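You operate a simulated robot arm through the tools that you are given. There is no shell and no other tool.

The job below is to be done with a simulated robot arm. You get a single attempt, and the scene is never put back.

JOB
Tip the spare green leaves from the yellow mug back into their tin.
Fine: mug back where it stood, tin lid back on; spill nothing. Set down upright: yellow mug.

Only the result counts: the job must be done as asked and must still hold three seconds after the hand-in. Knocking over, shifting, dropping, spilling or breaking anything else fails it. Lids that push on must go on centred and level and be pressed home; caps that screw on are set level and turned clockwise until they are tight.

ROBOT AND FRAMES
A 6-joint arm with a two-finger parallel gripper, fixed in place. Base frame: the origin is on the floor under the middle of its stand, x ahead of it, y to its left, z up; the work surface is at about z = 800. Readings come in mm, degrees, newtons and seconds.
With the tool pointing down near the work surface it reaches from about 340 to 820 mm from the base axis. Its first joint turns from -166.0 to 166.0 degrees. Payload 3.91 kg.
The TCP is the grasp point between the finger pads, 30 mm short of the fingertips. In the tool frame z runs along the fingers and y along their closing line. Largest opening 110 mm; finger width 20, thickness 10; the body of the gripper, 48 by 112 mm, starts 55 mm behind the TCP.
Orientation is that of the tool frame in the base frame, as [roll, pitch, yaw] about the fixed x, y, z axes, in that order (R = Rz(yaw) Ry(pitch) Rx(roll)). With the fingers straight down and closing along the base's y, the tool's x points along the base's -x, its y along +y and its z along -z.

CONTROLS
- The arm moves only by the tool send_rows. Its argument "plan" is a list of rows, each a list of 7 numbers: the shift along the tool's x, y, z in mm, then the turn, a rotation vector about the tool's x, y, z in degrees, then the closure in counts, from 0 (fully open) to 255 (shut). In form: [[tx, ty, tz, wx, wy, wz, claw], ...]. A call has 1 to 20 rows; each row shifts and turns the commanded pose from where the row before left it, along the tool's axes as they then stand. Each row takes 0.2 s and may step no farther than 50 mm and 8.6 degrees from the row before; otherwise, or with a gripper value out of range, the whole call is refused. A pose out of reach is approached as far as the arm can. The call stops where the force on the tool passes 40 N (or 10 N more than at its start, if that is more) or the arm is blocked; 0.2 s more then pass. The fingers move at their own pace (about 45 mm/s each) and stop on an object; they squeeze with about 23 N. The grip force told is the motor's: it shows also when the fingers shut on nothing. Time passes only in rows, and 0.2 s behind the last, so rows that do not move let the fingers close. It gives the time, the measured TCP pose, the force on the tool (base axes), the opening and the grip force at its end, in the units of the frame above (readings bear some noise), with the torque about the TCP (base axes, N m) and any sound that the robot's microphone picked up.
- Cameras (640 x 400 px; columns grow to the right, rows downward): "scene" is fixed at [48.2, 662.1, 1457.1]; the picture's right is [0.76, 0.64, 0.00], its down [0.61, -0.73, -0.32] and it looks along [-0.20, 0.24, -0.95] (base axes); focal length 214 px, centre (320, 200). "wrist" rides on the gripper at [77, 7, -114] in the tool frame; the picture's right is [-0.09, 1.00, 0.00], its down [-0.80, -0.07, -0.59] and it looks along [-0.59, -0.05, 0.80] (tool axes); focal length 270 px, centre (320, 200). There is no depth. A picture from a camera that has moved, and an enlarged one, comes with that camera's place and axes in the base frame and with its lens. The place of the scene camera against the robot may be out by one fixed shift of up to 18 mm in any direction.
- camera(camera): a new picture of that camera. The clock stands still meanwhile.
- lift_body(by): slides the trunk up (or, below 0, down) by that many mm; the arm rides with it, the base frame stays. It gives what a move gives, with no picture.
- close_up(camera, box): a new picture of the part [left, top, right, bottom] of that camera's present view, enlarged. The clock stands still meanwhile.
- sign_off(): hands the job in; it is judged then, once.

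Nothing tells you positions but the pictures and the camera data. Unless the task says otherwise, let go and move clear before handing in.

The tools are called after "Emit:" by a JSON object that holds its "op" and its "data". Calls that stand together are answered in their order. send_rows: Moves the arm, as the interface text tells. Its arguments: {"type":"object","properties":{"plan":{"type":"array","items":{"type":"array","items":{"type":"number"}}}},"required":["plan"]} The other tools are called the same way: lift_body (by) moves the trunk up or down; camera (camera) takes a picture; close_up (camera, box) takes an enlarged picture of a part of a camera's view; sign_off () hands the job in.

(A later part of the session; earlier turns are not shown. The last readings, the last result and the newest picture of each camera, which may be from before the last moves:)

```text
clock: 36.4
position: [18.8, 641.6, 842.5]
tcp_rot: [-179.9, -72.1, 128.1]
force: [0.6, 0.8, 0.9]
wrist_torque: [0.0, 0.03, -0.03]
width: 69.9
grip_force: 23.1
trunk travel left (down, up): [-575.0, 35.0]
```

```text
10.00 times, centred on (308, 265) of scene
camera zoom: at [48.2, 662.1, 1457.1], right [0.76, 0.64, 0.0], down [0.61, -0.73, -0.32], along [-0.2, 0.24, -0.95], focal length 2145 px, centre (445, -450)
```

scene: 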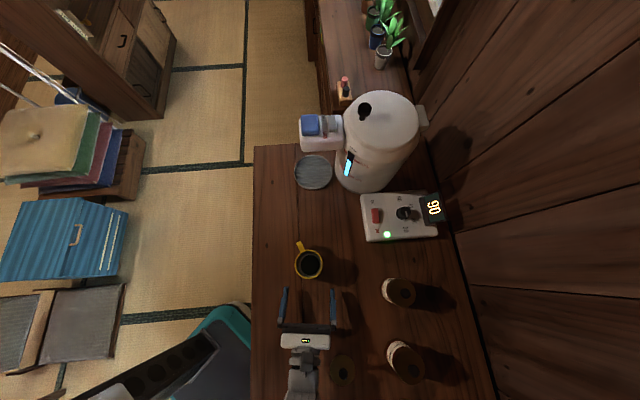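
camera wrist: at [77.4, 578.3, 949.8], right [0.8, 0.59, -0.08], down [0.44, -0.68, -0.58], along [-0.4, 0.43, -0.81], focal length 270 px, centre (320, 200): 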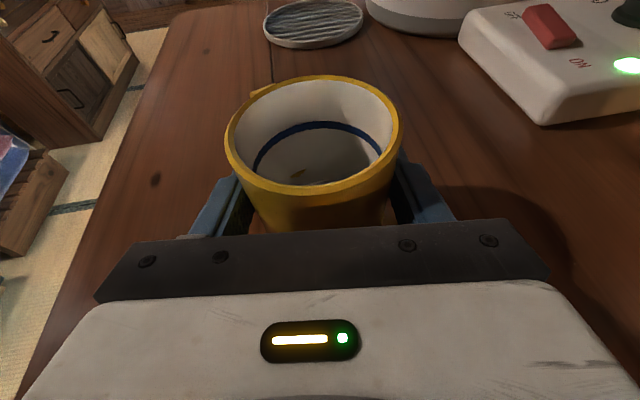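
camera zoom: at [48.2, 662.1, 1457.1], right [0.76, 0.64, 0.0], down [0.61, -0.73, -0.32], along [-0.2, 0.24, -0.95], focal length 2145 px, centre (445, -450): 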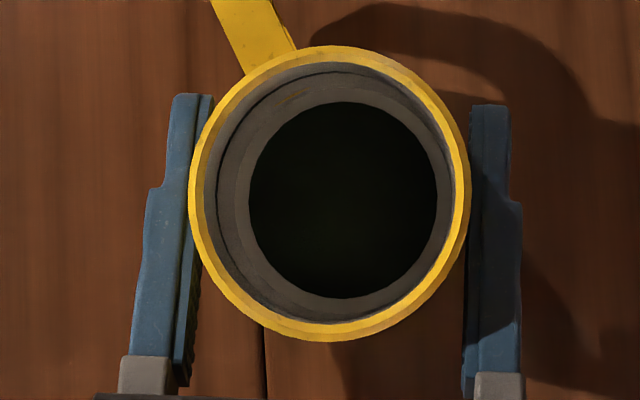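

The mug is held firmly and looks undisturbed. I'll lift it straight up in small steps and check it stays level.

Emit:
{"op": "send_rows", "data": {"plan": [[4.76, 0, -1.54, 0, 0, 0, 255], [9.52, 0, -3.07, 0, 0, 0, 255], [19.03, 0, -6.15, 0, 0, 0, 255], [28.55, 0, -9.22, 0, 0, 0, 255], [28.55, 0, -9.22, 0, 0, 0, 255], [28.55, 0, -9.22, 0, 0, 0, 255], [14.27, 0, -4.61, 0, 0, 0, 255], [0, 0, 0, 0, 0, 0, 255]]}}

Emit:
{"op": "camera", "data": {"camera": "wrist"}}

Emit:
{"op": "camera", "data": {"camera": "scene"}}

```text
clock: 38.2
position: [19.9, 642.4, 983.2]
tcp_rot: [-179.9, -72.0, 128.0]
force: [-0.2, -0.1, -2.6]
wrist_torque: [-0.02, -0.01, 0.01]
width: 69.8
grip_force: 23.4
trunk travel left (down, up): [-575.0, 35.0]
```

```text
taken
camera wrist: at [77.0, 579.5, 1090.1], right [0.8, 0.59, -0.08], down [0.44, -0.68, -0.58], along [-0.4, 0.43, -0.81], focal length 270 px, centre (320, 200)
```

wrist: 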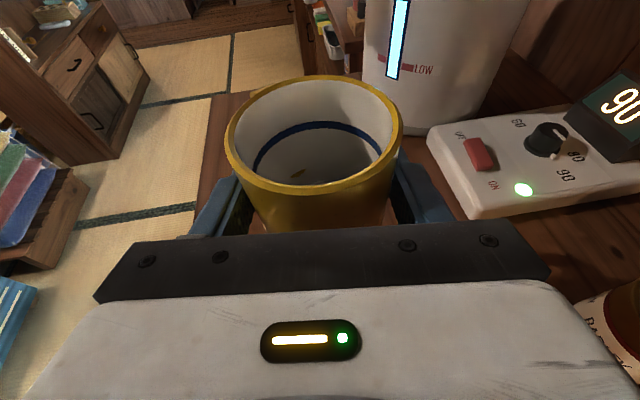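

```text
taken
```

scene: 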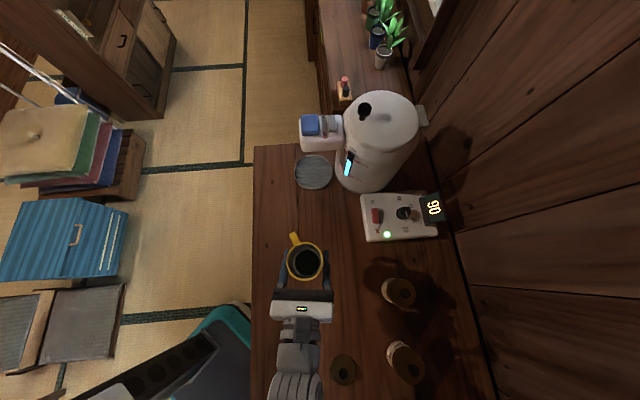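

Emit:
{"op": "close_up", "data": {"camera": "scene", "box": [280, 235, 330, 285]}}

Emit:
{"op": "send_rows", "data": {"plan": [[-7.76, 17.5, -24.03, -3.021, 0, 0.976, 255], [-7.45, 18.87, -23.07, -3.021, 0, 0.976, 255], [-7.12, 20.19, -22.04, -3.021, 0, 0.976, 255], [-6.76, 21.44, -20.94, -3.021, 0, 0.976, 255], [-6.39, 22.62, -19.77, -3.021, 0, 0.976, 255], [-5.99, 23.74, -18.56, -3.021, 0, 0.976, 255], [-5.58, 24.78, -17.27, -3.021, 0, 0.976, 255], [-5.15, 25.75, -15.94, -3.021, 0, 0.976, 255], [-4.7, 26.64, -14.56, -3.021, 0, 0.976, 255], [-4.24, 27.44, -13.13, -3.021, 0, 0.976, 255], [-3.77, 28.17, -11.67, -3.021, 0, 0.976, 255], [-3.29, 28.81, -10.17, -3.021, 0, 0.976, 255], [0, 0, 0, 0, 0, 0, 255], [0, 0, 0, 0, 0, 0, 255]]}}

Emit:
{"op": "camera", "data": {"camera": "wrist"}}

Emit:
{"op": "camera", "data": {"camera": "scene"}}

```text
8.00 times, centred on (305, 260) of scene
camera zoom: at [48.2, 662.1, 1457.1], right [0.76, 0.64, 0.0], down [0.61, -0.73, -0.32], along [-0.2, 0.24, -0.95], focal length 1716 px, centre (440, -280)
```

zoom: 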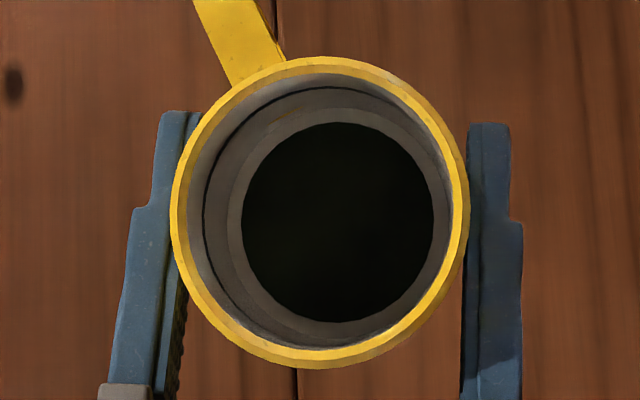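

```text
clock: 41.2
position: [370.2, 533.7, 982.5]
tcp_rot: [-180.0, -72.0, 90.0]
force: [0.5, -0.8, -2.4]
wrist_torque: [-0.03, 0.01, -0.02]
width: 69.9
grip_force: 23.0
trunk travel left (down, up): [-575.0, 35.0]
```

```text
taken
camera wrist: at [378.2, 447.3, 1090.5], right [1.0, -0.03, -0.08], down [-0.07, -0.81, -0.58], along [-0.05, 0.58, -0.81], focal length 270 px, centre (320, 200)
```

wrist: 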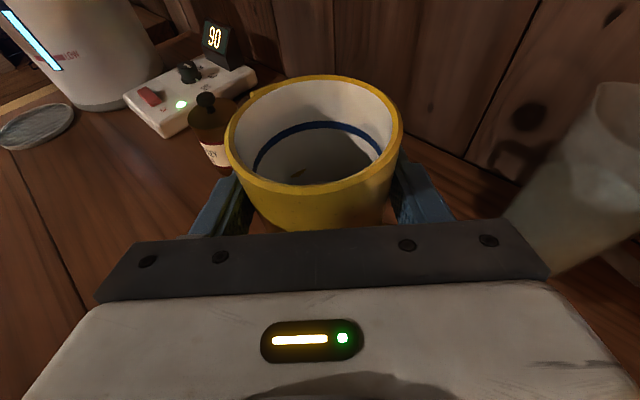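

```text
taken
```

scene: 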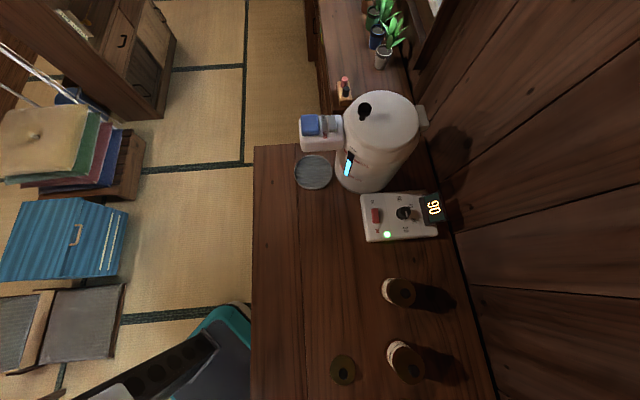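

The mug is now level beside and above the green tin, nothing spilled. I'll check the pale jar on the right before tilting.

Emit:
{"op": "close_up", "data": {"camera": "wrist", "box": [440, 60, 640, 290]}}

Emit:
{"op": "close_up", "data": {"camera": "wrist", "box": [220, 60, 410, 240]}}

```text
1.74 times, centred on (540, 175) of wrist
camera zoom: at [378.2, 447.3, 1090.5], right [1.0, -0.03, -0.08], down [-0.07, -0.81, -0.58], along [-0.05, 0.58, -0.81], focal length 470 px, centre (-63, 244)
```

zoom: 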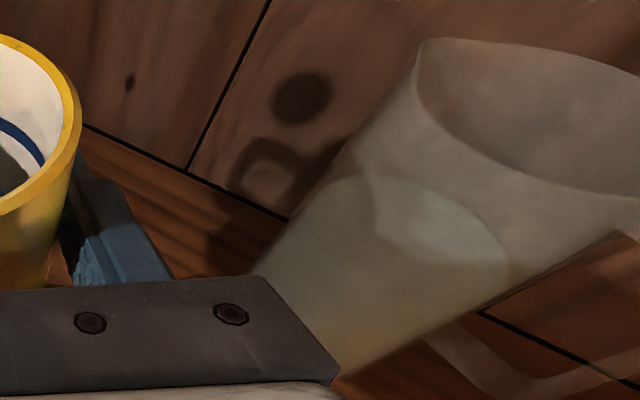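

```text
2.22 times, centred on (315, 150) of wrist
camera zoom: at [378.2, 447.3, 1090.5], right [1.0, -0.03, -0.08], down [-0.07, -0.81, -0.58], along [-0.05, 0.58, -0.81], focal length 601 px, centre (331, 311)
```

zoom: 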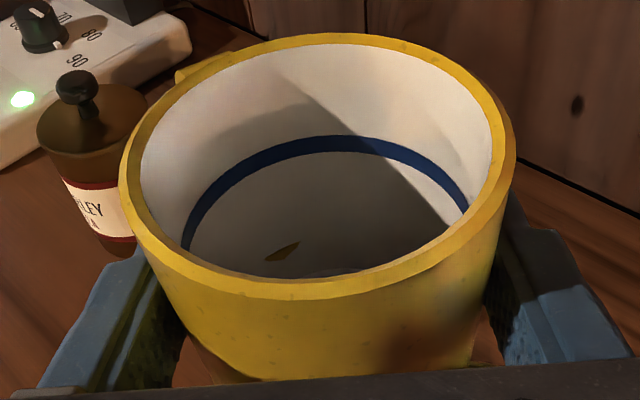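

The glass jar stands near (593, 578), well clear of the pour. I'll tilt the mug about a purely horizontal axis, mouth toward +x, up to 80° while still high above the tin.

Emit:
{"op": "send_rows", "data": {"plan": [[0, 0, 0, 1.545, 0, 4.755, 255], [0, 0, 0, 1.545, 0, 4.755, 255], [0, 0, 0, 1.545, 0, 4.755, 255], [0, 0, 0, 1.545, 0, 4.755, 255], [0, 0, 0, 1.545, 0, 4.755, 255], [0, 0, 0, 1.545, 0, 4.755, 255], [0, 0, 0, 1.545, 0, 4.755, 255], [0, 0, 0, 1.545, 0, 4.755, 255], [0, 0, 0, 1.545, 0, 4.755, 255], [0, 0, 0, 1.545, 0, 4.755, 255], [0, 0, 0, 1.545, 0, 4.755, 255], [0, 0, 0, 1.545, 0, 4.755, 255], [0, 0, 0, 1.545, 0, 4.755, 255], [0, 0, 0, 1.545, 0, 4.755, 255], [0, 0, 0, 0, 0, 0, 255]]}}

Emit:
{"op": "camera", "data": {"camera": "wrist"}}

```text
clock: 44.4
position: [370.9, 534.3, 982.1]
tcp_rot: [-96.5, -19.0, 19.0]
force: [0.4, 0.1, -2.5]
wrist_torque: [0.0, 0.02, 0.02]
width: 70.0
grip_force: 22.8
trunk travel left (down, up): [-575.0, 35.0]
```

```text
taken
camera wrist: at [475.6, 447.3, 1012.4], right [0.26, -0.03, -0.96], down [-0.57, -0.81, -0.13], along [-0.78, 0.58, -0.23], focal length 270 px, centre (320, 200)
```

wrist: 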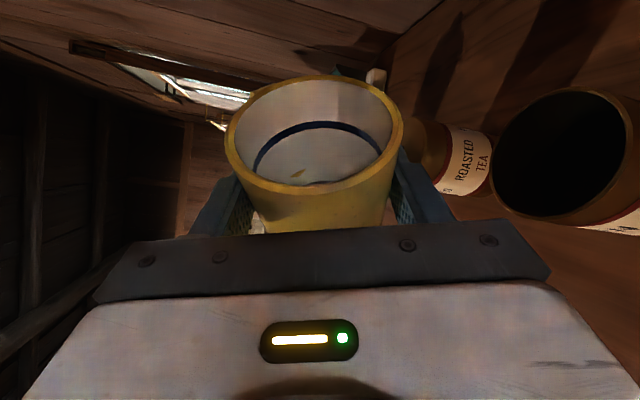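

Emit:
{"op": "close_up", "data": {"camera": "wrist", "box": [400, 60, 640, 240]}}

Emit:
{"op": "close_up", "data": {"camera": "wrist", "box": [220, 60, 410, 240]}}

```text
2.22 times, centred on (520, 150) of wrist
camera zoom: at [475.6, 447.3, 1012.4], right [0.26, -0.03, -0.96], down [-0.57, -0.81, -0.13], along [-0.78, 0.58, -0.23], focal length 601 px, centre (-124, 311)
```

zoom: 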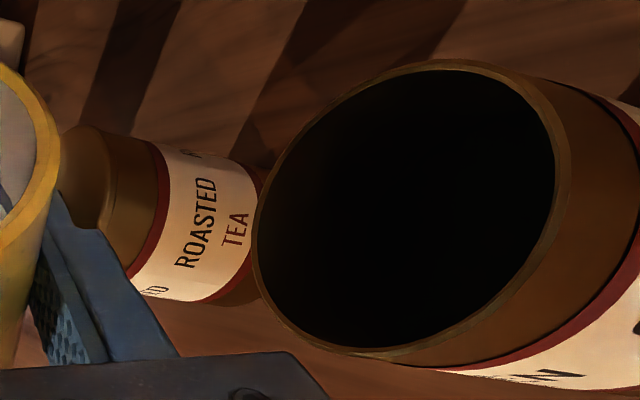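

```text
2.22 times, centred on (315, 150) of wrist
camera zoom: at [475.6, 447.3, 1012.4], right [0.26, -0.03, -0.96], down [-0.57, -0.81, -0.13], along [-0.78, 0.58, -0.23], focal length 601 px, centre (331, 311)
```

zoom: 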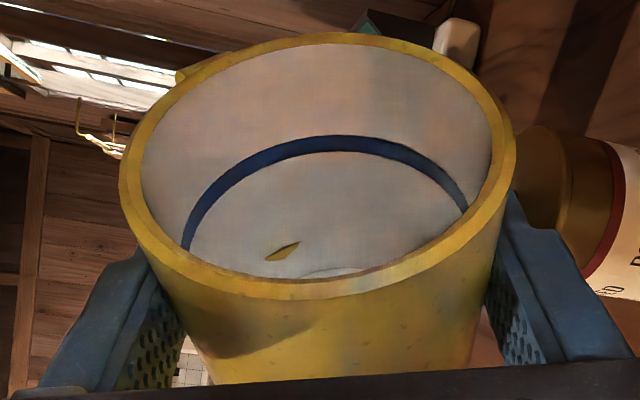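

The tin opening is centred near (414.7, 536.3) with its rim at z about 881, and its mouth is clearly visible. I'll tilt on to 95° while still high, then check before lowering.

Emit:
{"op": "send_rows", "data": {"plan": [[0, 0, 0, 1.545, 0, 4.755, 255], [0, 0, 0, 1.545, 0, 4.755, 255], [0, 0, 0, 1.545, 0, 4.755, 255], [0, 0, 0, 1.236, 0, 3.804, 255], [0, 0, 0, 0, 0, 0, 255]]}}

Emit:
{"op": "camera", "data": {"camera": "wrist"}}

```text
clock: 45.6
position: [370.6, 533.2, 982.2]
tcp_rot: [-90.3, -1.0, 18.0]
force: [-0.8, 0.1, -2.3]
wrist_torque: [0.01, -0.03, 0.01]
width: 69.9
grip_force: 23.4
trunk travel left (down, up): [-575.0, 35.0]
```

```text
taken
camera wrist: at [479.1, 447.1, 976.7], right [-0.07, -0.03, -1.0], down [-0.58, -0.81, 0.06], along [-0.81, 0.58, 0.04], focal length 270 px, centre (320, 200)
```

wrist: 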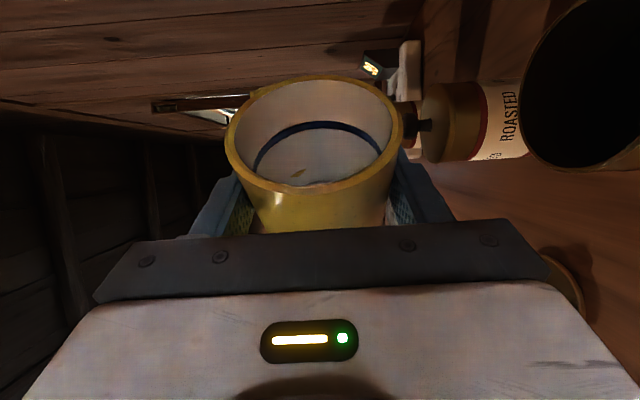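

The mug is at 89° and nothing has left it yet. I'll lower toward the tin mouth, keeping the lip short of centre.

Emit:
{"op": "send_rows", "data": {"plan": [[-1.33, 12.73, 0.43, 0, 0, 0, 255], [-1.33, 12.73, 0.43, 0, 0, 0, 255], [-1.33, 12.73, 0.43, 0, 0, 0, 255], [0, 0, 0, 0, 0, 0, 255]]}}

Emit:
{"op": "camera", "data": {"camera": "wrist"}}

Emit:
{"op": "camera", "data": {"camera": "scene"}}

```text
clock: 46.6
position: [366.8, 532.0, 944.4]
tcp_rot: [-90.4, -1.1, 17.8]
force: [0.1, 0.4, -2.1]
wrist_torque: [-0.02, 0.01, 0.02]
width: 69.8
grip_force: 22.8
trunk travel left (down, up): [-575.0, 35.0]
```

```text
taken
camera wrist: at [476.0, 446.8, 939.5], right [-0.06, -0.03, -1.0], down [-0.58, -0.81, 0.06], along [-0.81, 0.58, 0.04], focal length 270 px, centre (320, 200)
```

wrist: 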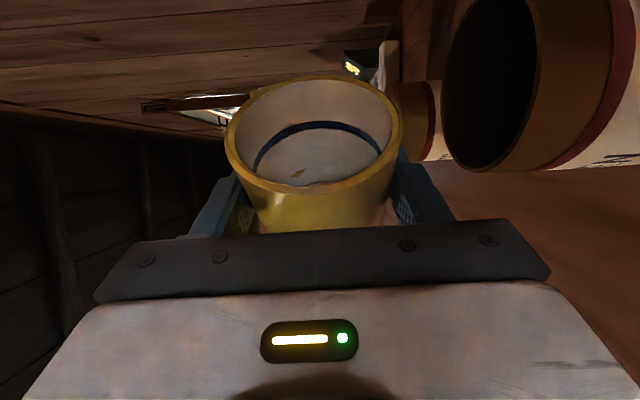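

```text
taken
```

scene: 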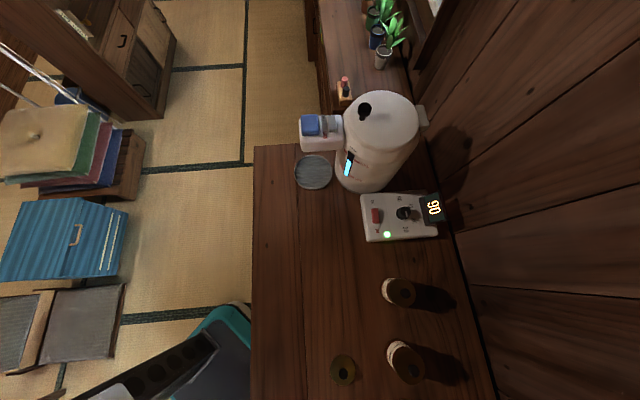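

Emit:
{"op": "close_up", "data": {"camera": "wrist", "box": [370, 0, 570, 190]}}

```text
2.11 times, centred on (470, 95) of wrist
camera zoom: at [476.0, 446.8, 939.5], right [-0.06, -0.03, -1.0], down [-0.58, -0.81, 0.06], along [-0.81, 0.58, 0.04], focal length 569 px, centre (4, 421)
```

zoom: 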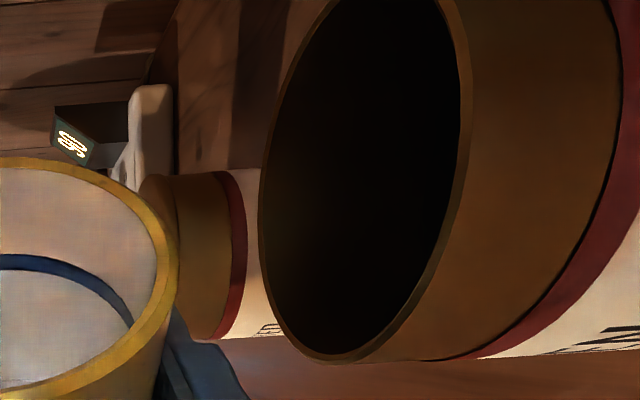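

The lip is about 27 mm above the tin rim and matches my prediction, and the tin centre is confirmed at (414.7, 536.3), rim z about 882. I'll lower to pouring height and tilt slowly about the lip to 105°.

Emit:
{"op": "send_rows", "data": {"plan": [[0.896, 6.167, -0.291, 0.927, 0, 2.853, 255], [1.202, 6.109, -0.391, 0.927, 0, 2.853, 255], [1.49, -1.593, -0.484, 0.7725, 0, 2.378, 255], [1.517, -1.672, -0.493, 0.7725, 0, 2.378, 255], [1.471, -1.593, -0.478, 0.7725, 0, 2.378, 255], [1.517, -1.583, -0.493, 0.7725, 0, 2.378, 255], [0, 0, 0, 0, 0, 0, 255]]}}

Emit:
{"op": "camera", "data": {"camera": "wrist"}}

```text
clock: 48.2
position: [376.5, 532.5, 937.5]
tcp_rot: [-85.3, 14.2, 18.5]
force: [0.1, 0.3, -2.4]
wrist_torque: [0.0, -0.02, 0.01]
width: 70.1
grip_force: 22.8
trunk travel left (down, up): [-575.0, 35.0]
```

```text
taken
camera wrist: at [480.1, 446.3, 902.2], right [-0.34, -0.03, -0.94], down [-0.54, -0.81, 0.22], along [-0.77, 0.58, 0.26], focal length 270 px, centre (320, 200)
```

wrist: 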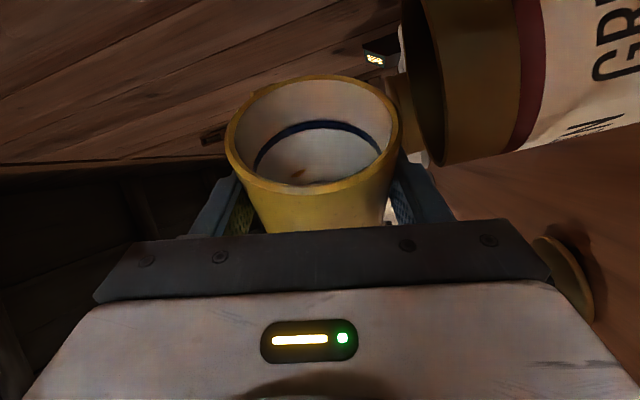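

Emit:
{"op": "close_up", "data": {"camera": "wrist", "box": [330, 0, 530, 190]}}

Emit:
{"op": "close_up", "data": {"camera": "wrist", "box": [220, 60, 420, 240]}}

```text
2.11 times, centred on (430, 95) of wrist
camera zoom: at [480.1, 446.3, 902.2], right [-0.34, -0.03, -0.94], down [-0.54, -0.81, 0.22], along [-0.77, 0.58, 0.26], focal length 569 px, centre (88, 421)
```

zoom: 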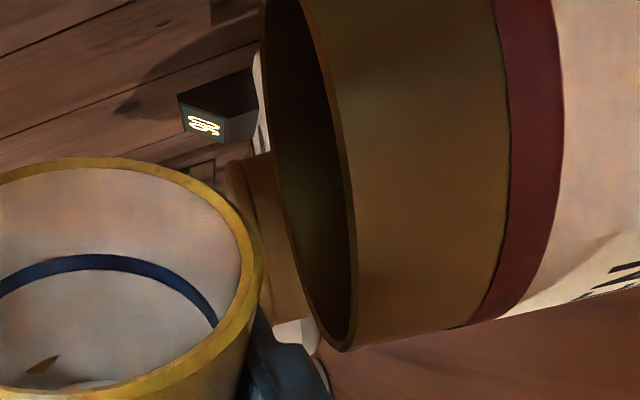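

```text
2.22 times, centred on (320, 150) of wrist
camera zoom: at [480.1, 446.3, 902.2], right [-0.34, -0.03, -0.94], down [-0.54, -0.81, 0.22], along [-0.77, 0.58, 0.26], focal length 601 px, centre (320, 311)
```

zoom: 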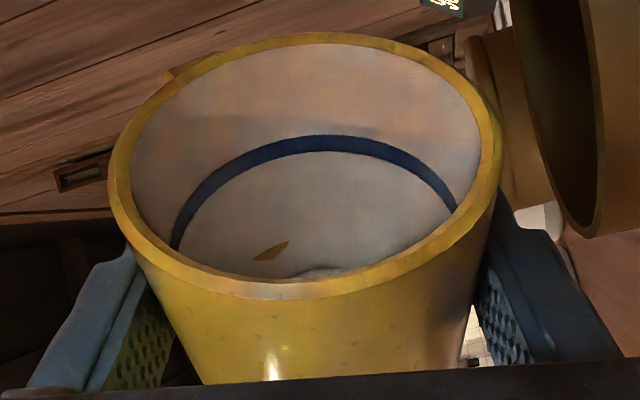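

The lip is positioned over the tin mouth as planned, and still nothing has poured. I'll tilt on slowly about the lip to 120°.

Emit:
{"op": "send_rows", "data": {"plan": [[1.542, -1.677, -0.501, 0.7725, 0, 2.378, 255], [1.528, -1.555, -0.496, 0.7725, 0, 2.378, 255], [1.507, -1.641, -0.489, 0.7725, 0, 2.378, 255], [1.562, -1.654, -0.507, 0.7725, 0, 2.378, 255], [1.488, -1.612, -0.484, 0.7725, 0, 2.378, 255], [1.464, -1.591, -0.476, 0.7725, 0, 2.378, 255], [0, 0, 0, 0, 0, 0, 255]]}}

Emit:
{"op": "camera", "data": {"camera": "wrist"}}

Emit:
{"op": "close_up", "data": {"camera": "wrist", "box": [220, 60, 420, 240]}}

```text
clock: 49.8
position: [389.2, 532.3, 943.9]
tcp_rot: [-80.0, 28.5, 20.4]
force: [-0.3, -1.2, -1.5]
wrist_torque: [0.0, -0.05, 0.0]
width: 69.9
grip_force: 23.1
trunk travel left (down, up): [-575.0, 35.0]
```

```text
taken
camera wrist: at [480.6, 446.7, 882.3], right [-0.57, -0.03, -0.82], down [-0.47, -0.81, 0.35], along [-0.68, 0.58, 0.45], focal length 270 px, centre (320, 200)
```

wrist: 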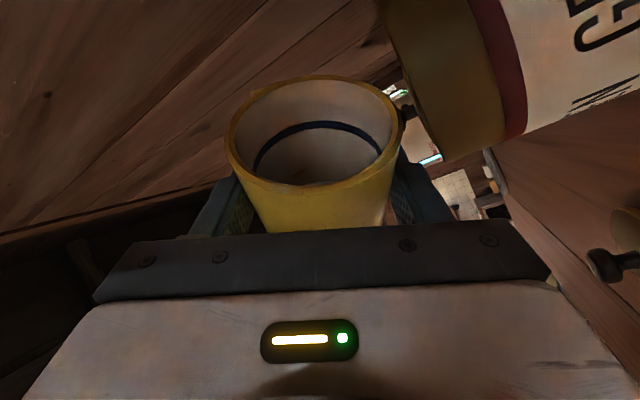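

```text
2.22 times, centred on (320, 150) of wrist
camera zoom: at [480.6, 446.7, 882.3], right [-0.57, -0.03, -0.82], down [-0.47, -0.81, 0.35], along [-0.68, 0.58, 0.45], focal length 601 px, centre (320, 311)
```

zoom: 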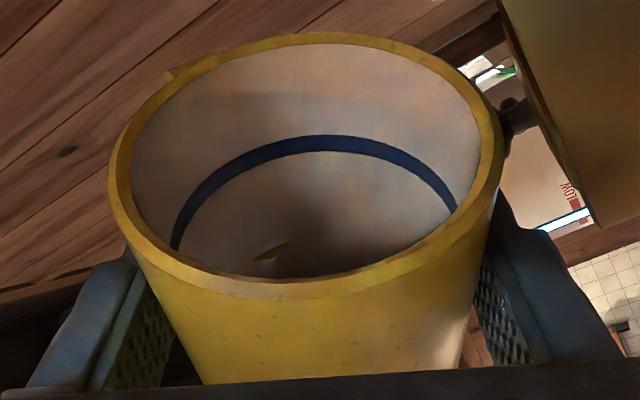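

The downward force fell from about 2.4 N to 1.5 N, so the leaves may have started to move. I'll continue to 135° about the lip.

Emit:
{"op": "send_rows", "data": {"plan": [[1.5, -1.61, -0.487, 0.7725, 0, 2.378, 255], [1.5, -1.61, -0.487, 0.7725, 0, 2.378, 255], [1.5, -1.61, -0.487, 0.7725, 0, 2.378, 255], [1.5, -1.61, -0.487, 0.7725, 0, 2.378, 255], [1.5, -1.61, -0.487, 0.7725, 0, 2.378, 255], [1.5, -1.61, -0.487, 0.7725, 0, 2.378, 255], [0, 0, 0, 0, 0, 0, 255], [0, 0, 0, 0, 0, 0, 255], [0, 0, 0, 0, 0, 0, 255]]}}

Emit:
{"op": "camera", "data": {"camera": "wrist"}}

Emit:
{"op": "close_up", "data": {"camera": "wrist", "box": [220, 60, 420, 240]}}

```text
clock: 51.8
position: [401.1, 533.0, 945.1]
tcp_rot: [-73.0, 42.2, 24.5]
force: [-0.9, -0.6, -2.4]
wrist_torque: [-0.01, -0.01, -0.01]
width: 69.8
grip_force: 22.8
trunk travel left (down, up): [-575.0, 35.0]
```

```text
taken
camera wrist: at [474.7, 447.1, 863.5], right [-0.76, -0.03, -0.65], down [-0.36, -0.81, 0.46], along [-0.54, 0.58, 0.61], focal length 270 px, centre (320, 200)
```

wrist: 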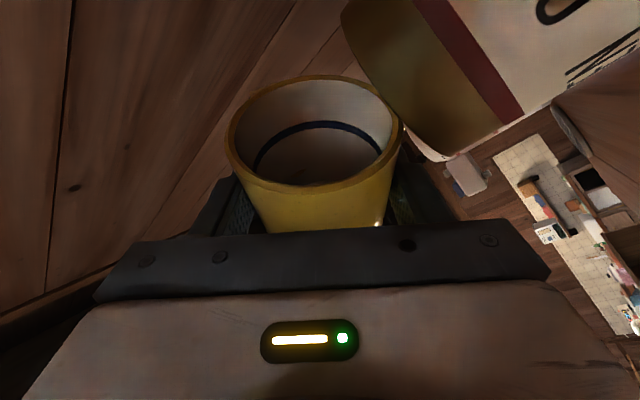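

```text
2.22 times, centred on (320, 150) of wrist
camera zoom: at [474.7, 447.1, 863.5], right [-0.76, -0.03, -0.65], down [-0.36, -0.81, 0.46], along [-0.54, 0.58, 0.61], focal length 601 px, centre (320, 311)
```

zoom: 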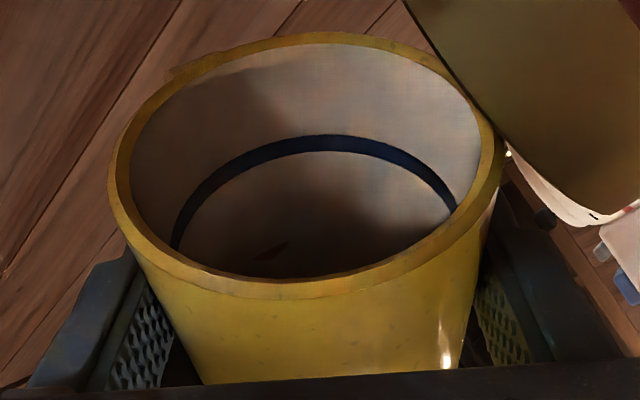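

Emit:
{"op": "send_rows", "data": {"plan": [[1.5, -1.61, -0.487, 0.7725, 0, 2.378, 255], [1.5, -1.61, -0.487, 0.7725, 0, 2.378, 255], [1.5, -1.61, -0.487, 0.7725, 0, 2.378, 255], [1.5, -1.61, -0.487, 0.7725, 0, 2.378, 255], [0, 0, 0, 0, 0, 0, 255], [0, 0, 0, 0, 0, 0, 255]]}}

Emit:
{"op": "camera", "data": {"camera": "wrist"}}

Emit:
{"op": "close_up", "data": {"camera": "wrist", "box": [320, 20, 460, 200]}}

```text
clock: 53.2
position: [410.0, 531.0, 946.3]
tcp_rot: [-66.3, 51.2, 29.2]
force: [0.2, -0.3, -1.8]
wrist_torque: [0.01, -0.02, 0.01]
width: 70.0
grip_force: 23.2
trunk travel left (down, up): [-575.0, 35.0]
```

```text
taken
camera wrist: at [467.8, 446.2, 851.6], right [-0.86, -0.03, -0.5], down [-0.28, -0.81, 0.52], along [-0.42, 0.58, 0.69], focal length 270 px, centre (320, 200)
```

wrist: 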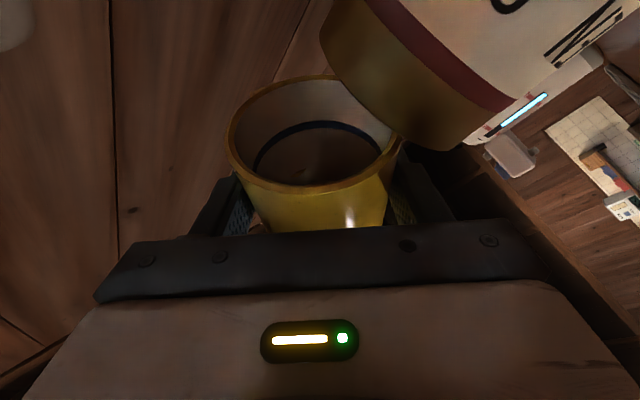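

```text
2.22 times, centred on (390, 110) of wrist
camera zoom: at [467.8, 446.2, 851.6], right [-0.86, -0.03, -0.5], down [-0.28, -0.81, 0.52], along [-0.42, 0.58, 0.69], focal length 601 px, centre (164, 400)
```

zoom: 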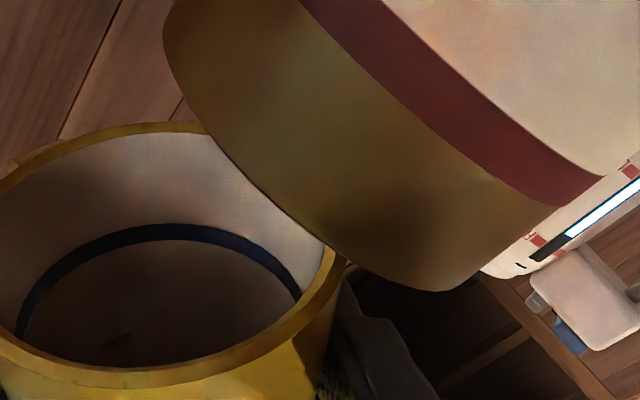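

The mug is at 145° with no contact and nothing outside the tin. I'll rock it gently about the lip a few times to shake out the last leaves and then hold.

Emit:
{"op": "send_rows", "data": {"plan": [[-2.4, 2.58, 0.78, -1.236, 0, -3.804, 255], [2.4, -2.58, -0.78, 1.236, 0, 3.804, 255], [-2.4, 2.58, 0.78, -1.236, 0, -3.804, 255], [2.4, -2.58, -0.78, 1.236, 0, 3.804, 255], [-2.4, 2.58, 0.78, -1.236, 0, -3.804, 255], [2.4, -2.58, -0.78, 1.236, 0, 3.804, 255], [1.5, -1.61, -0.487, 0.7725, 0, 2.378, 255], [1.5, -1.61, -0.487, 0.7725, 0, 2.378, 255], [0, 0, 0, 0, 0, 0, 255], [0, 0, 0, 0, 0, 0, 255], [0, 0, 0, 0, 0, 0, 255], [0, 0, 0, 0, 0, 0, 255]]}}

Emit:
{"op": "camera", "data": {"camera": "wrist"}}

```text
clock: 55.8
position: [416.9, 531.4, 944.5]
tcp_rot: [-62.1, 55.3, 32.7]
force: [0.4, 0.5, -0.7]
wrist_torque: [0.01, 0.0, -0.01]
width: 69.6
grip_force: 23.3
trunk travel left (down, up): [-575.0, 35.0]
```

```text
taken
camera wrist: at [465.4, 446.7, 846.7], right [-0.9, -0.03, -0.43], down [-0.23, -0.81, 0.54], along [-0.36, 0.58, 0.73], focal length 270 px, centre (320, 200)
```

wrist: 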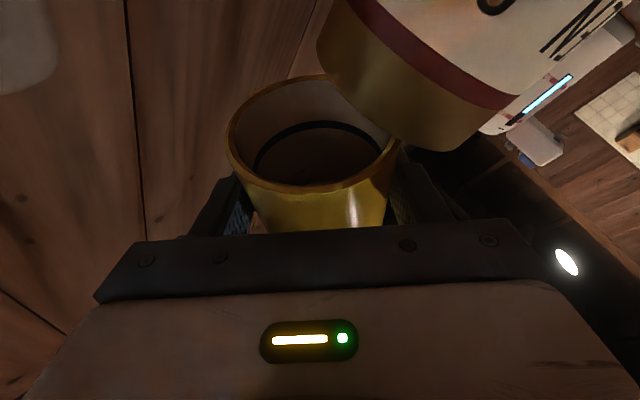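

Emit:
{"op": "send_rows", "data": {"plan": [[0, 0, 0, 0, 0, 0, 255], [0, 0, 0, 0, 0, 0, 255], [0, 0, 0, 0, 0, 0, 255]]}}

Emit:
{"op": "send_rows", "data": {"plan": [[0, 0, 0, 0, 0, 0, 255]]}}

Emit:
{"op": "close_up", "data": {"camera": "wrist", "box": [310, 20, 450, 200]}}

```text
clock: 56.6
position: [417.3, 531.4, 946.8]
tcp_rot: [-62.2, 55.4, 32.9]
force: [0.3, -0.2, -1.8]
wrist_torque: [0.0, 0.02, -0.01]
width: 70.0
grip_force: 23.2
trunk travel left (down, up): [-575.0, 35.0]
```

```text
clock: 57.0
position: [415.5, 531.9, 945.1]
tcp_rot: [-62.1, 55.4, 32.8]
force: [-0.6, -0.2, -2.3]
wrist_torque: [-0.01, 0.0, -0.03]
width: 69.8
grip_force: 23.3
trunk travel left (down, up): [-575.0, 35.0]
```

```text
2.22 times, centred on (380, 110) of wrist
camera zoom: at [465.4, 446.7, 846.7], right [-0.9, -0.03, -0.43], down [-0.23, -0.81, 0.54], along [-0.36, 0.58, 0.73], focal length 601 px, centre (187, 400)
```

zoom: 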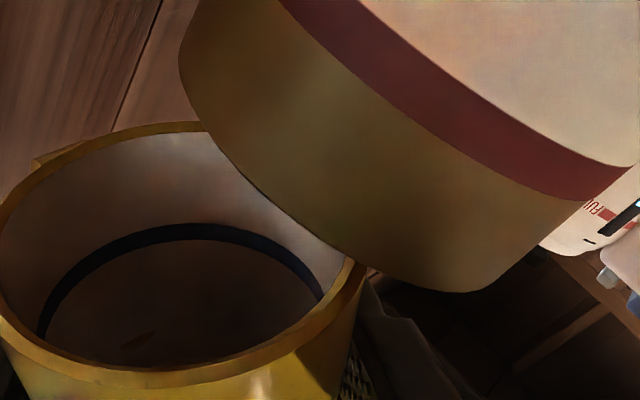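

The readings are steady and no leaves are visible outside the tin. I'll rotate the mug back about the lip to 95°, raise it, and then bring it upright.

Emit:
{"op": "send_rows", "data": {"plan": [[-2.825, 3.452, 0.918, -1.545, 0, -4.755, 255], [-2.825, 3.452, 0.918, -1.545, 0, -4.755, 255], [-2.825, 3.452, 0.918, -1.545, 0, -4.755, 255], [-2.825, 3.452, 0.918, -1.545, 0, -4.755, 255], [-2.825, 3.452, 0.918, -1.545, 0, -4.755, 255], [-2.825, 3.452, 0.918, -1.545, 0, -4.755, 255], [-2.825, 3.452, 0.918, -1.545, 0, -4.755, 255], [-2.825, 3.452, 0.918, -1.545, 0, -4.755, 255], [-2.825, 3.452, 0.918, -1.545, 0, -4.755, 255], [-2.825, 3.452, 0.918, -1.545, 0, -4.755, 255], [-2.825, 3.452, 0.918, -1.545, 0, -4.755, 255], [-1.41, -16.94, 0.457, 0, 0, 0, 255], [-1.41, -16.94, 0.457, 0, 0, 0, 255], [-1.41, -16.94, 0.457, 0, 0, 0, 255], [0, 0, 0, 0, 0, 0, 255]]}}

Emit:
{"op": "camera", "data": {"camera": "wrist"}}

```text
clock: 60.2
position: [368.2, 533.3, 982.6]
tcp_rot: [-88.6, 4.8, 17.9]
force: [-0.2, 0.6, -2.8]
wrist_torque: [0.02, -0.02, 0.02]
width: 70.1
grip_force: 23.5
trunk travel left (down, up): [-575.0, 35.0]
```

```text
taken
camera wrist: at [476.3, 446.6, 965.2], right [-0.17, -0.03, -0.98], down [-0.57, -0.81, 0.12], along [-0.8, 0.58, 0.12], focal length 270 px, centre (320, 200)
```

wrist: 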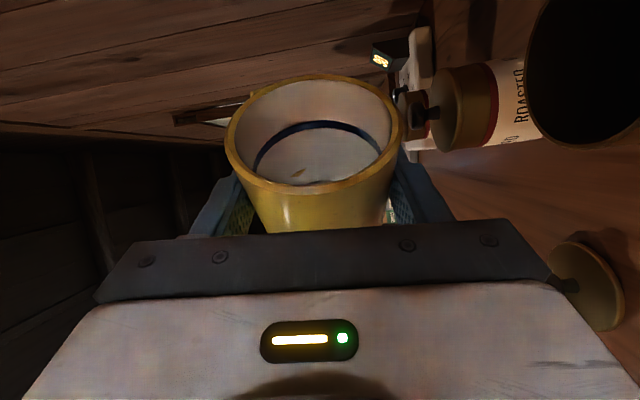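

Emit:
{"op": "send_rows", "data": {"plan": [[0, 0, 0, -2.446, 0, -7.529, 255], [0, 0, 0, -2.446, 0, -7.529, 255], [0, 0, 0, -2.446, 0, -7.529, 255], [0, 0, 0, -2.446, 0, -7.529, 255], [0, 0, 0, -2.446, 0, -7.529, 255], [0, 0, 0, -2.446, 0, -7.529, 255], [0, 0, 0, -2.446, 0, -7.529, 255], [0, 0, 0, -2.446, 0, -7.529, 255], [0, 0, 0, -2.446, 0, -7.529, 255], [0, 0, 0, -2.446, 0, -7.529, 255], [0, 0, 0, -2.446, 0, -7.529, 255], [0, 0, 0, -2.446, 0, -7.529, 255], [0, 0, 0, 0, 0, 0, 255], [0, 0, 0, 0, 0, 0, 255]]}}

Emit:
{"op": "camera", "data": {"camera": "wrist"}}

Emit:
{"op": "camera", "data": {"camera": "scene"}}

```text
clock: 63.2
position: [369.0, 532.7, 983.1]
tcp_rot: [179.6, -71.9, 90.2]
force: [-0.4, 0.0, -1.4]
wrist_torque: [0.01, 0.03, 0.0]
width: 70.0
grip_force: 23.1
trunk travel left (down, up): [-575.0, 35.0]
```

```text
taken
camera wrist: at [376.5, 447.1, 1091.1], right [1.0, -0.03, -0.08], down [-0.07, -0.81, -0.58], along [-0.05, 0.58, -0.81], focal length 270 px, centre (320, 200)
```

wrist: 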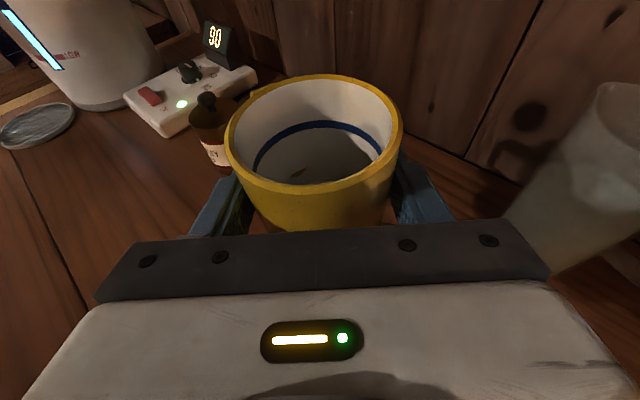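

```text
taken
```

scene: 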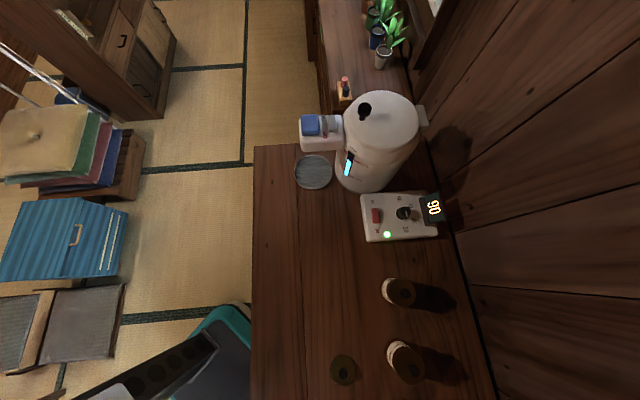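

The mug is upright again and the counter is clean. I'll carry the mug back to hover above its old spot and use the scene camera to check it is empty.

Emit:
{"op": "send_rows", "data": {"plan": [[2.81, -29.19, 8.65, 3.02, 0, -0.979, 255], [3.31, -28.64, 10.18, 3.02, 0, -0.979, 255], [3.79, -28.01, 11.67, 3.02, 0, -0.979, 255], [4.27, -27.28, 13.13, 3.02, 0, -0.979, 255], [4.72, -26.47, 14.54, 3.02, 0, -0.979, 255], [5.17, -25.58, 15.92, 3.02, 0, -0.979, 255], [5.6, -24.62, 17.24, 3.02, 0, -0.979, 255], [6.01, -23.58, 18.51, 3.02, 0, -0.979, 255], [6.41, -22.46, 19.72, 3.02, 0, -0.979, 255], [6.78, -21.28, 20.87, 3.02, 0, -0.979, 255], [7.14, -20.03, 21.97, 3.02, 0, -0.979, 255], [7.47, -18.72, 22.99, 3.02, 0, -0.979, 255], [0, 0, 0, 0, 0, 0, 255], [0, 0, 0, 0, 0, 0, 255]]}}

Emit:
{"op": "close_up", "data": {"camera": "scene", "box": [280, 235, 330, 285]}}

Emit:
{"op": "camera", "data": {"camera": "wrist"}}

Emit:
{"op": "camera", "data": {"camera": "scene"}}

```text
clock: 66.2
position: [18.5, 641.3, 982.4]
tcp_rot: [-179.8, -71.8, 128.0]
force: [0.7, -0.4, -2.1]
wrist_torque: [-0.02, 0.0, 0.01]
width: 70.0
grip_force: 23.2
trunk travel left (down, up): [-575.0, 35.0]
```

```text
8.00 times, centred on (305, 260) of scene
camera zoom: at [48.2, 662.1, 1457.1], right [0.76, 0.64, 0.0], down [0.61, -0.73, -0.32], along [-0.2, 0.24, -0.95], focal length 1716 px, centre (440, -280)
```

zoom: 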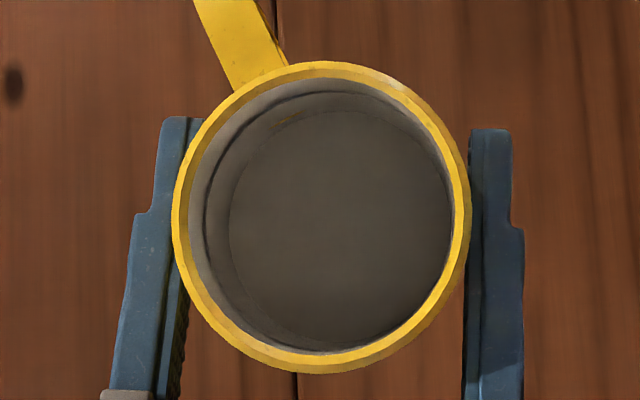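

```text
taken
camera wrist: at [78.2, 578.8, 1089.7], right [0.8, 0.59, -0.08], down [0.44, -0.69, -0.58], along [-0.4, 0.42, -0.81], focal length 270 px, centre (320, 200)
```

wrist: 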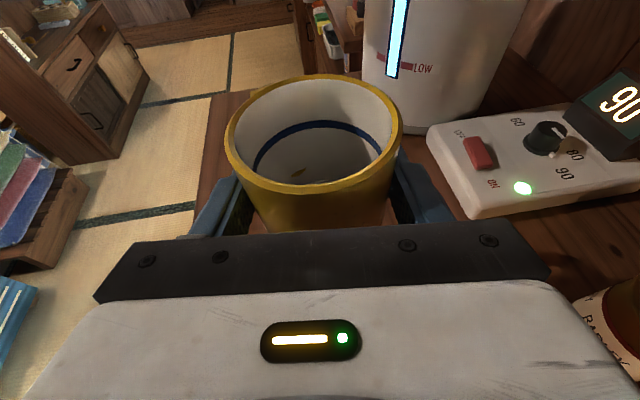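

```text
taken
```

scene: 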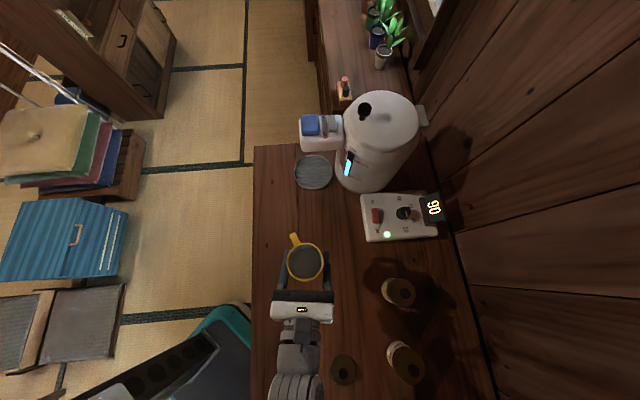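

The mug is now empty, so all the leaves went into the tin. A comparison with the earlier picture shows I'm about 1 mm short of the original spot, so I'll correct that and lower slowly.

Emit:
{"op": "send_rows", "data": {"plan": [[0.37, 1.2, 1.14, 0, 0, 0, 255], [-28.53, 0, 9.27, 0, 0, 0, 255], [-28.53, 0, 9.27, 0, 0, 0, 255], [-28.53, 0, 9.27, 0, 0, 0, 255], [-28.53, 0, 9.27, 0, 0, 0, 255], [-9.51, 0, 3.09, 0, 0, 0, 255], [-4.76, 0, 1.54, 0, 0, 0, 255], [0, 0, 0, 0, 0, 0, 255], [0, 0, 0, 0, 0, 0, 255]]}}

Emit:
{"op": "close_up", "data": {"camera": "scene", "box": [260, 220, 360, 320]}}

```text
clock: 68.2
position: [18.7, 644.4, 849.1]
tcp_rot: [180.0, -71.9, 128.0]
force: [-0.2, -0.9, -2.0]
wrist_torque: [0.0, -0.01, 0.01]
width: 69.9
grip_force: 22.7
trunk travel left (down, up): [-575.0, 35.0]
```

```text
4.00 times, centred on (310, 270) of scene
camera zoom: at [48.2, 662.1, 1457.1], right [0.76, 0.64, 0.0], down [0.61, -0.73, -0.32], along [-0.2, 0.24, -0.95], focal length 858 px, centre (360, -80)
```

zoom: 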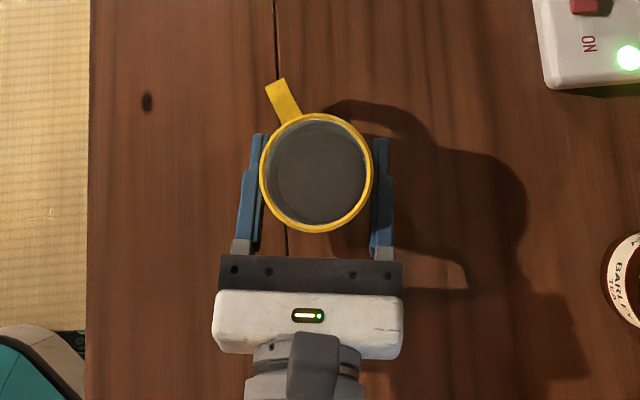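

Emit:
{"op": "camera", "data": {"camera": "wrist"}}

Emit:
{"op": "send_rows", "data": {"plan": [[0, 0, 0, 0, 0, 0, 255], [0, 0, 0, 0, 0, 0, 255]]}}

Emit:
{"op": "close_up", "data": {"camera": "scene", "box": [280, 230, 360, 290]}}

```text
taken
camera wrist: at [77.3, 581.1, 956.4], right [0.8, 0.59, -0.08], down [0.44, -0.69, -0.58], along [-0.4, 0.43, -0.81], focal length 270 px, centre (320, 200)
```

wrist: 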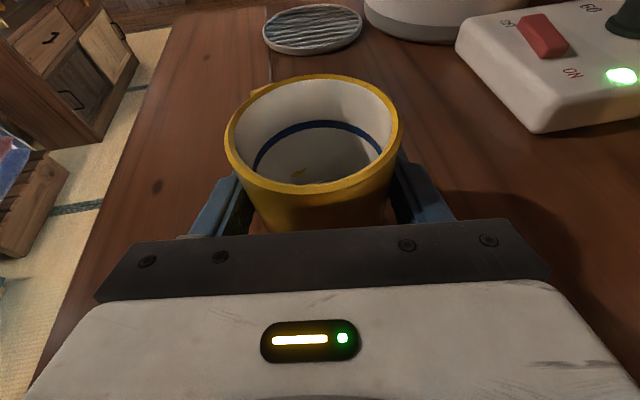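

```text
clock: 68.8
position: [19.3, 644.6, 848.8]
tcp_rot: [-179.9, -71.8, 127.9]
force: [-0.6, -0.3, -1.9]
wrist_torque: [-0.04, 0.0, 0.0]
width: 69.9
grip_force: 23.2
trunk travel left (down, up): [-575.0, 35.0]
```

```text
6.67 times, centred on (320, 260) of scene
camera zoom: at [48.2, 662.1, 1457.1], right [0.76, 0.64, 0.0], down [0.61, -0.73, -0.32], along [-0.2, 0.24, -0.95], focal length 1430 px, centre (320, -200)
```

zoom: 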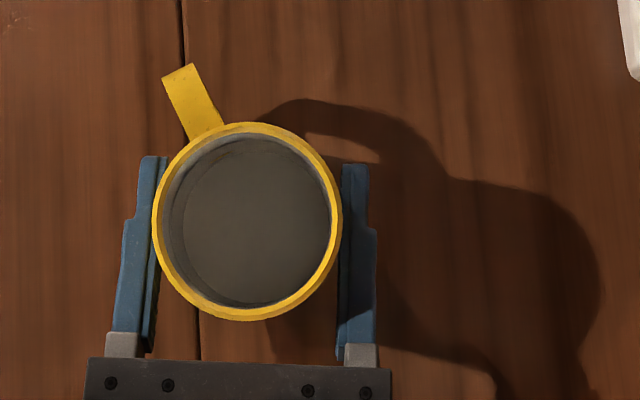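

I'm about 2.8 mm too far forward compared with the first picture of the mug. I'll correct that and then set it down in 1 mm steps.

Emit:
{"op": "send_rows", "data": {"plan": [[-0.865, -0.6, -2.66, 0, 0, 0, 255], [0, 0, 0, 0, 0, 0, 255], [-1.9, 0, 0.62, 0, 0, 0, 255], [-1.9, 0, 0.62, 0, 0, 0, 255], [0, 0, 0, 0, 0, 0, 255], [0, 0, 0, 0, 0, 0, 255]]}}

Emit:
{"op": "close_up", "data": {"camera": "scene", "box": [280, 230, 360, 290]}}

```text
clock: 70.2
position: [20.1, 641.6, 845.1]
tcp_rot: [-179.9, -71.8, 127.9]
force: [-0.2, 0.1, -1.6]
wrist_torque: [-0.04, -0.04, -0.01]
width: 69.6
grip_force: 23.3
trunk travel left (down, up): [-575.0, 35.0]
```

```text
6.67 times, centred on (320, 260) of scene
camera zoom: at [48.2, 662.1, 1457.1], right [0.76, 0.64, 0.0], down [0.61, -0.73, -0.32], along [-0.2, 0.24, -0.95], focal length 1430 px, centre (320, -200)
```

zoom: 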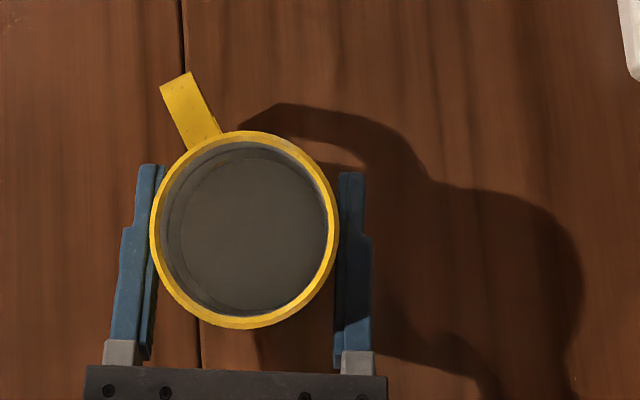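

Emit:
{"op": "send_rows", "data": {"plan": [[-0.951, 0.5, 0.309, 0, 0, 0, 255], [-0.951, 0, 0.309, 0, 0, 0, 255], [0, 0, 0, 0, 0, 0, 255]]}}

Emit:
{"op": "send_rows", "data": {"plan": [[-0.476, 0, 0.155, 0, 0, 0, 255], [-0.476, 0, 0.155, 0, 0, 0, 255], [0, 0, 0, 0, 0, 0, 255]]}}

```text
clock: 71.0
position: [20.9, 641.1, 843.3]
tcp_rot: [-179.9, -71.9, 127.8]
force: [0.3, 0.1, -1.1]
wrist_torque: [-0.01, -0.04, 0.01]
width: 69.8
grip_force: 22.8
trunk travel left (down, up): [-575.0, 35.0]
```

```text
clock: 71.8
position: [20.7, 642.3, 842.3]
tcp_rot: [179.9, -72.0, 128.1]
force: [0.6, -1.2, 7.5]
wrist_torque: [-0.39, 0.01, 0.04]
width: 69.7
grip_force: 22.8
trunk travel left (down, up): [-575.0, 35.0]
```

The mug is touching down with a light 7.5 N load. I'll ease off slightly, open the fingers and back straight out.

Emit:
{"op": "send_rows", "data": {"plan": [[0.38, 0, -0.124, 0, 0, 0, 255], [0, 0, 0, 0, 0, 0, 255], [0, 0, 0, 0, 0, 0, 80], [0, 0, 0, 0, 0, 0, 50], [0, 0, 0, 0, 0, 0, 0], [0, 0, 0, 0, 0, 0, 0], [0, 0, 0, 0, 0, 0, 0]]}}

Emit:
{"op": "close_up", "data": {"camera": "scene", "box": [280, 230, 360, 290]}}

Emit:
{"op": "camera", "data": {"camera": "wrist"}}

```text
clock: 73.4
position: [21.4, 641.8, 841.8]
tcp_rot: [-179.9, -71.9, 127.9]
force: [0.0, -0.6, 0.4]
wrist_torque: [0.0, 0.01, -0.02]
width: 110.0
grip_force: 0.1
trunk travel left (down, up): [-575.0, 35.0]
```

```text
6.67 times, centred on (320, 260) of scene
camera zoom: at [48.2, 662.1, 1457.1], right [0.76, 0.64, 0.0], down [0.61, -0.73, -0.32], along [-0.2, 0.24, -0.95], focal length 1430 px, centre (320, -200)
```

zoom: 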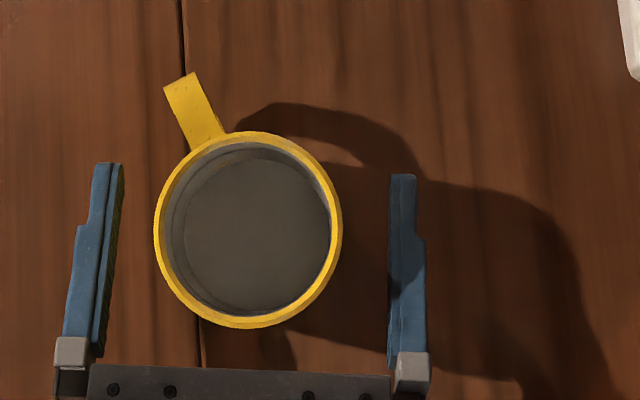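

```text
taken
camera wrist: at [79.2, 579.1, 949.0], right [0.8, 0.59, -0.08], down [0.44, -0.69, -0.58], along [-0.4, 0.43, -0.81], focal length 270 px, centre (320, 200)
```

wrist: 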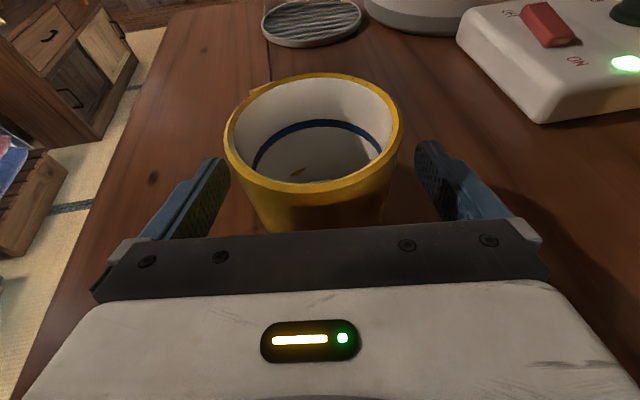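

The mug is back within about a millimetre of its original place and upright. I'll back the open fingers out and rise clear.

Emit:
{"op": "send_rows", "data": {"plan": [[-10.3, 0, -31.7, 0, 0, 0, 0], [-10.3, 0, -31.7, 0, 0, 0, 0], [-10.3, 0, -31.7, 0, 0, 0, 0], [36.1, 0, -11.7, 0, 0, 0, 0], [36.1, 0, -11.7, 0, 0, 0, 0], [36.1, 0, -11.7, 0, 0, 0, 0], [36.1, 0, -11.7, 0, 0, 0, 0], [36.1, 0, -11.7, 0, 0, 0, 0], [0, 0, 0, 0, 0, 0, 0]]}}

Emit:
{"op": "camera", "data": {"camera": "scene"}}

Emit:
{"op": "camera", "data": {"camera": "wrist"}}

```text
clock: 75.4
position: [81.6, 563.5, 1033.2]
tcp_rot: [-180.0, -71.9, 127.9]
force: [-0.1, 0.3, -0.1]
wrist_torque: [0.03, 0.01, -0.01]
width: 110.2
grip_force: 0.1
trunk travel left (down, up): [-575.0, 35.0]
```

```text
taken
```

scene: 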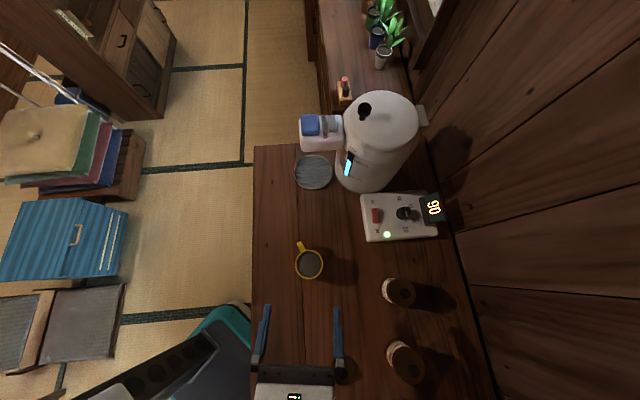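

```text
taken
camera wrist: at [139.8, 499.9, 1139.6], right [0.8, 0.59, -0.08], down [0.44, -0.69, -0.58], along [-0.4, 0.42, -0.81], focal length 270 px, centre (320, 200)
```

wrist: 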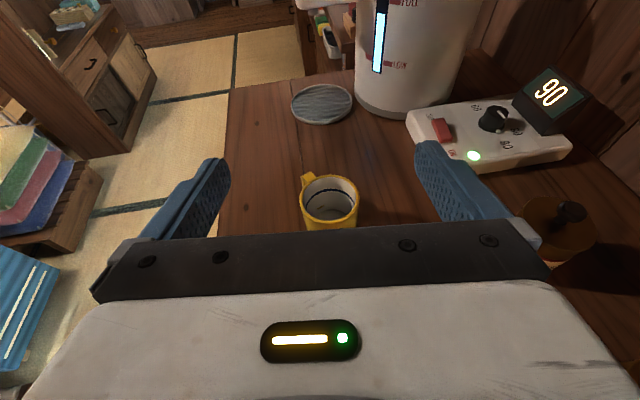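

The mug stands free in its spot. Now I'll straighten the tool to point down and yaw it back.

Emit:
{"op": "send_rows", "data": {"plan": [[0, 0, 0, 0, -8, 0, 0], [0, 0, 0, 0, -8, 0, 0], [0, 0, 0, 0, -8, 0, 0], [0, 0, 0, 0, -8, 0, 0], [0, 0, 0, 0, -8, 0, 0], [0, 0, 0, 0, -8, 0, 0], [0, 0, 0, 0, -8, 0, 0], [0, 0, 0, 0, -8, 0, 0], [0, 0, 0, 0, -8, 0, 0], [0, 0, 0, 0, 0, -7.43, 0], [0, 0, 0, 0, 0, -7.43, 0], [0, 0, 0, 0, 0, -7.43, 0], [0, 0, 0, 0, 0, -7.43, 0], [0, 0, 0, 0, 0, -7.43, 0], [0, 0, 0, 0, 0, -7.43, 0], [0, 0, 0, 0, 0, -7.43, 0], [0, 0, 0, 0, 0, 0, 0]]}}

```text
clock: 79.0
position: [81.4, 563.8, 1031.3]
tcp_rot: [-180.0, -0.1, -180.0]
force: [0.1, -0.3, -0.3]
wrist_torque: [0.0, -0.02, -0.03]
width: 110.3
grip_force: 0.1
trunk travel left (down, up): [-575.0, 35.0]
```

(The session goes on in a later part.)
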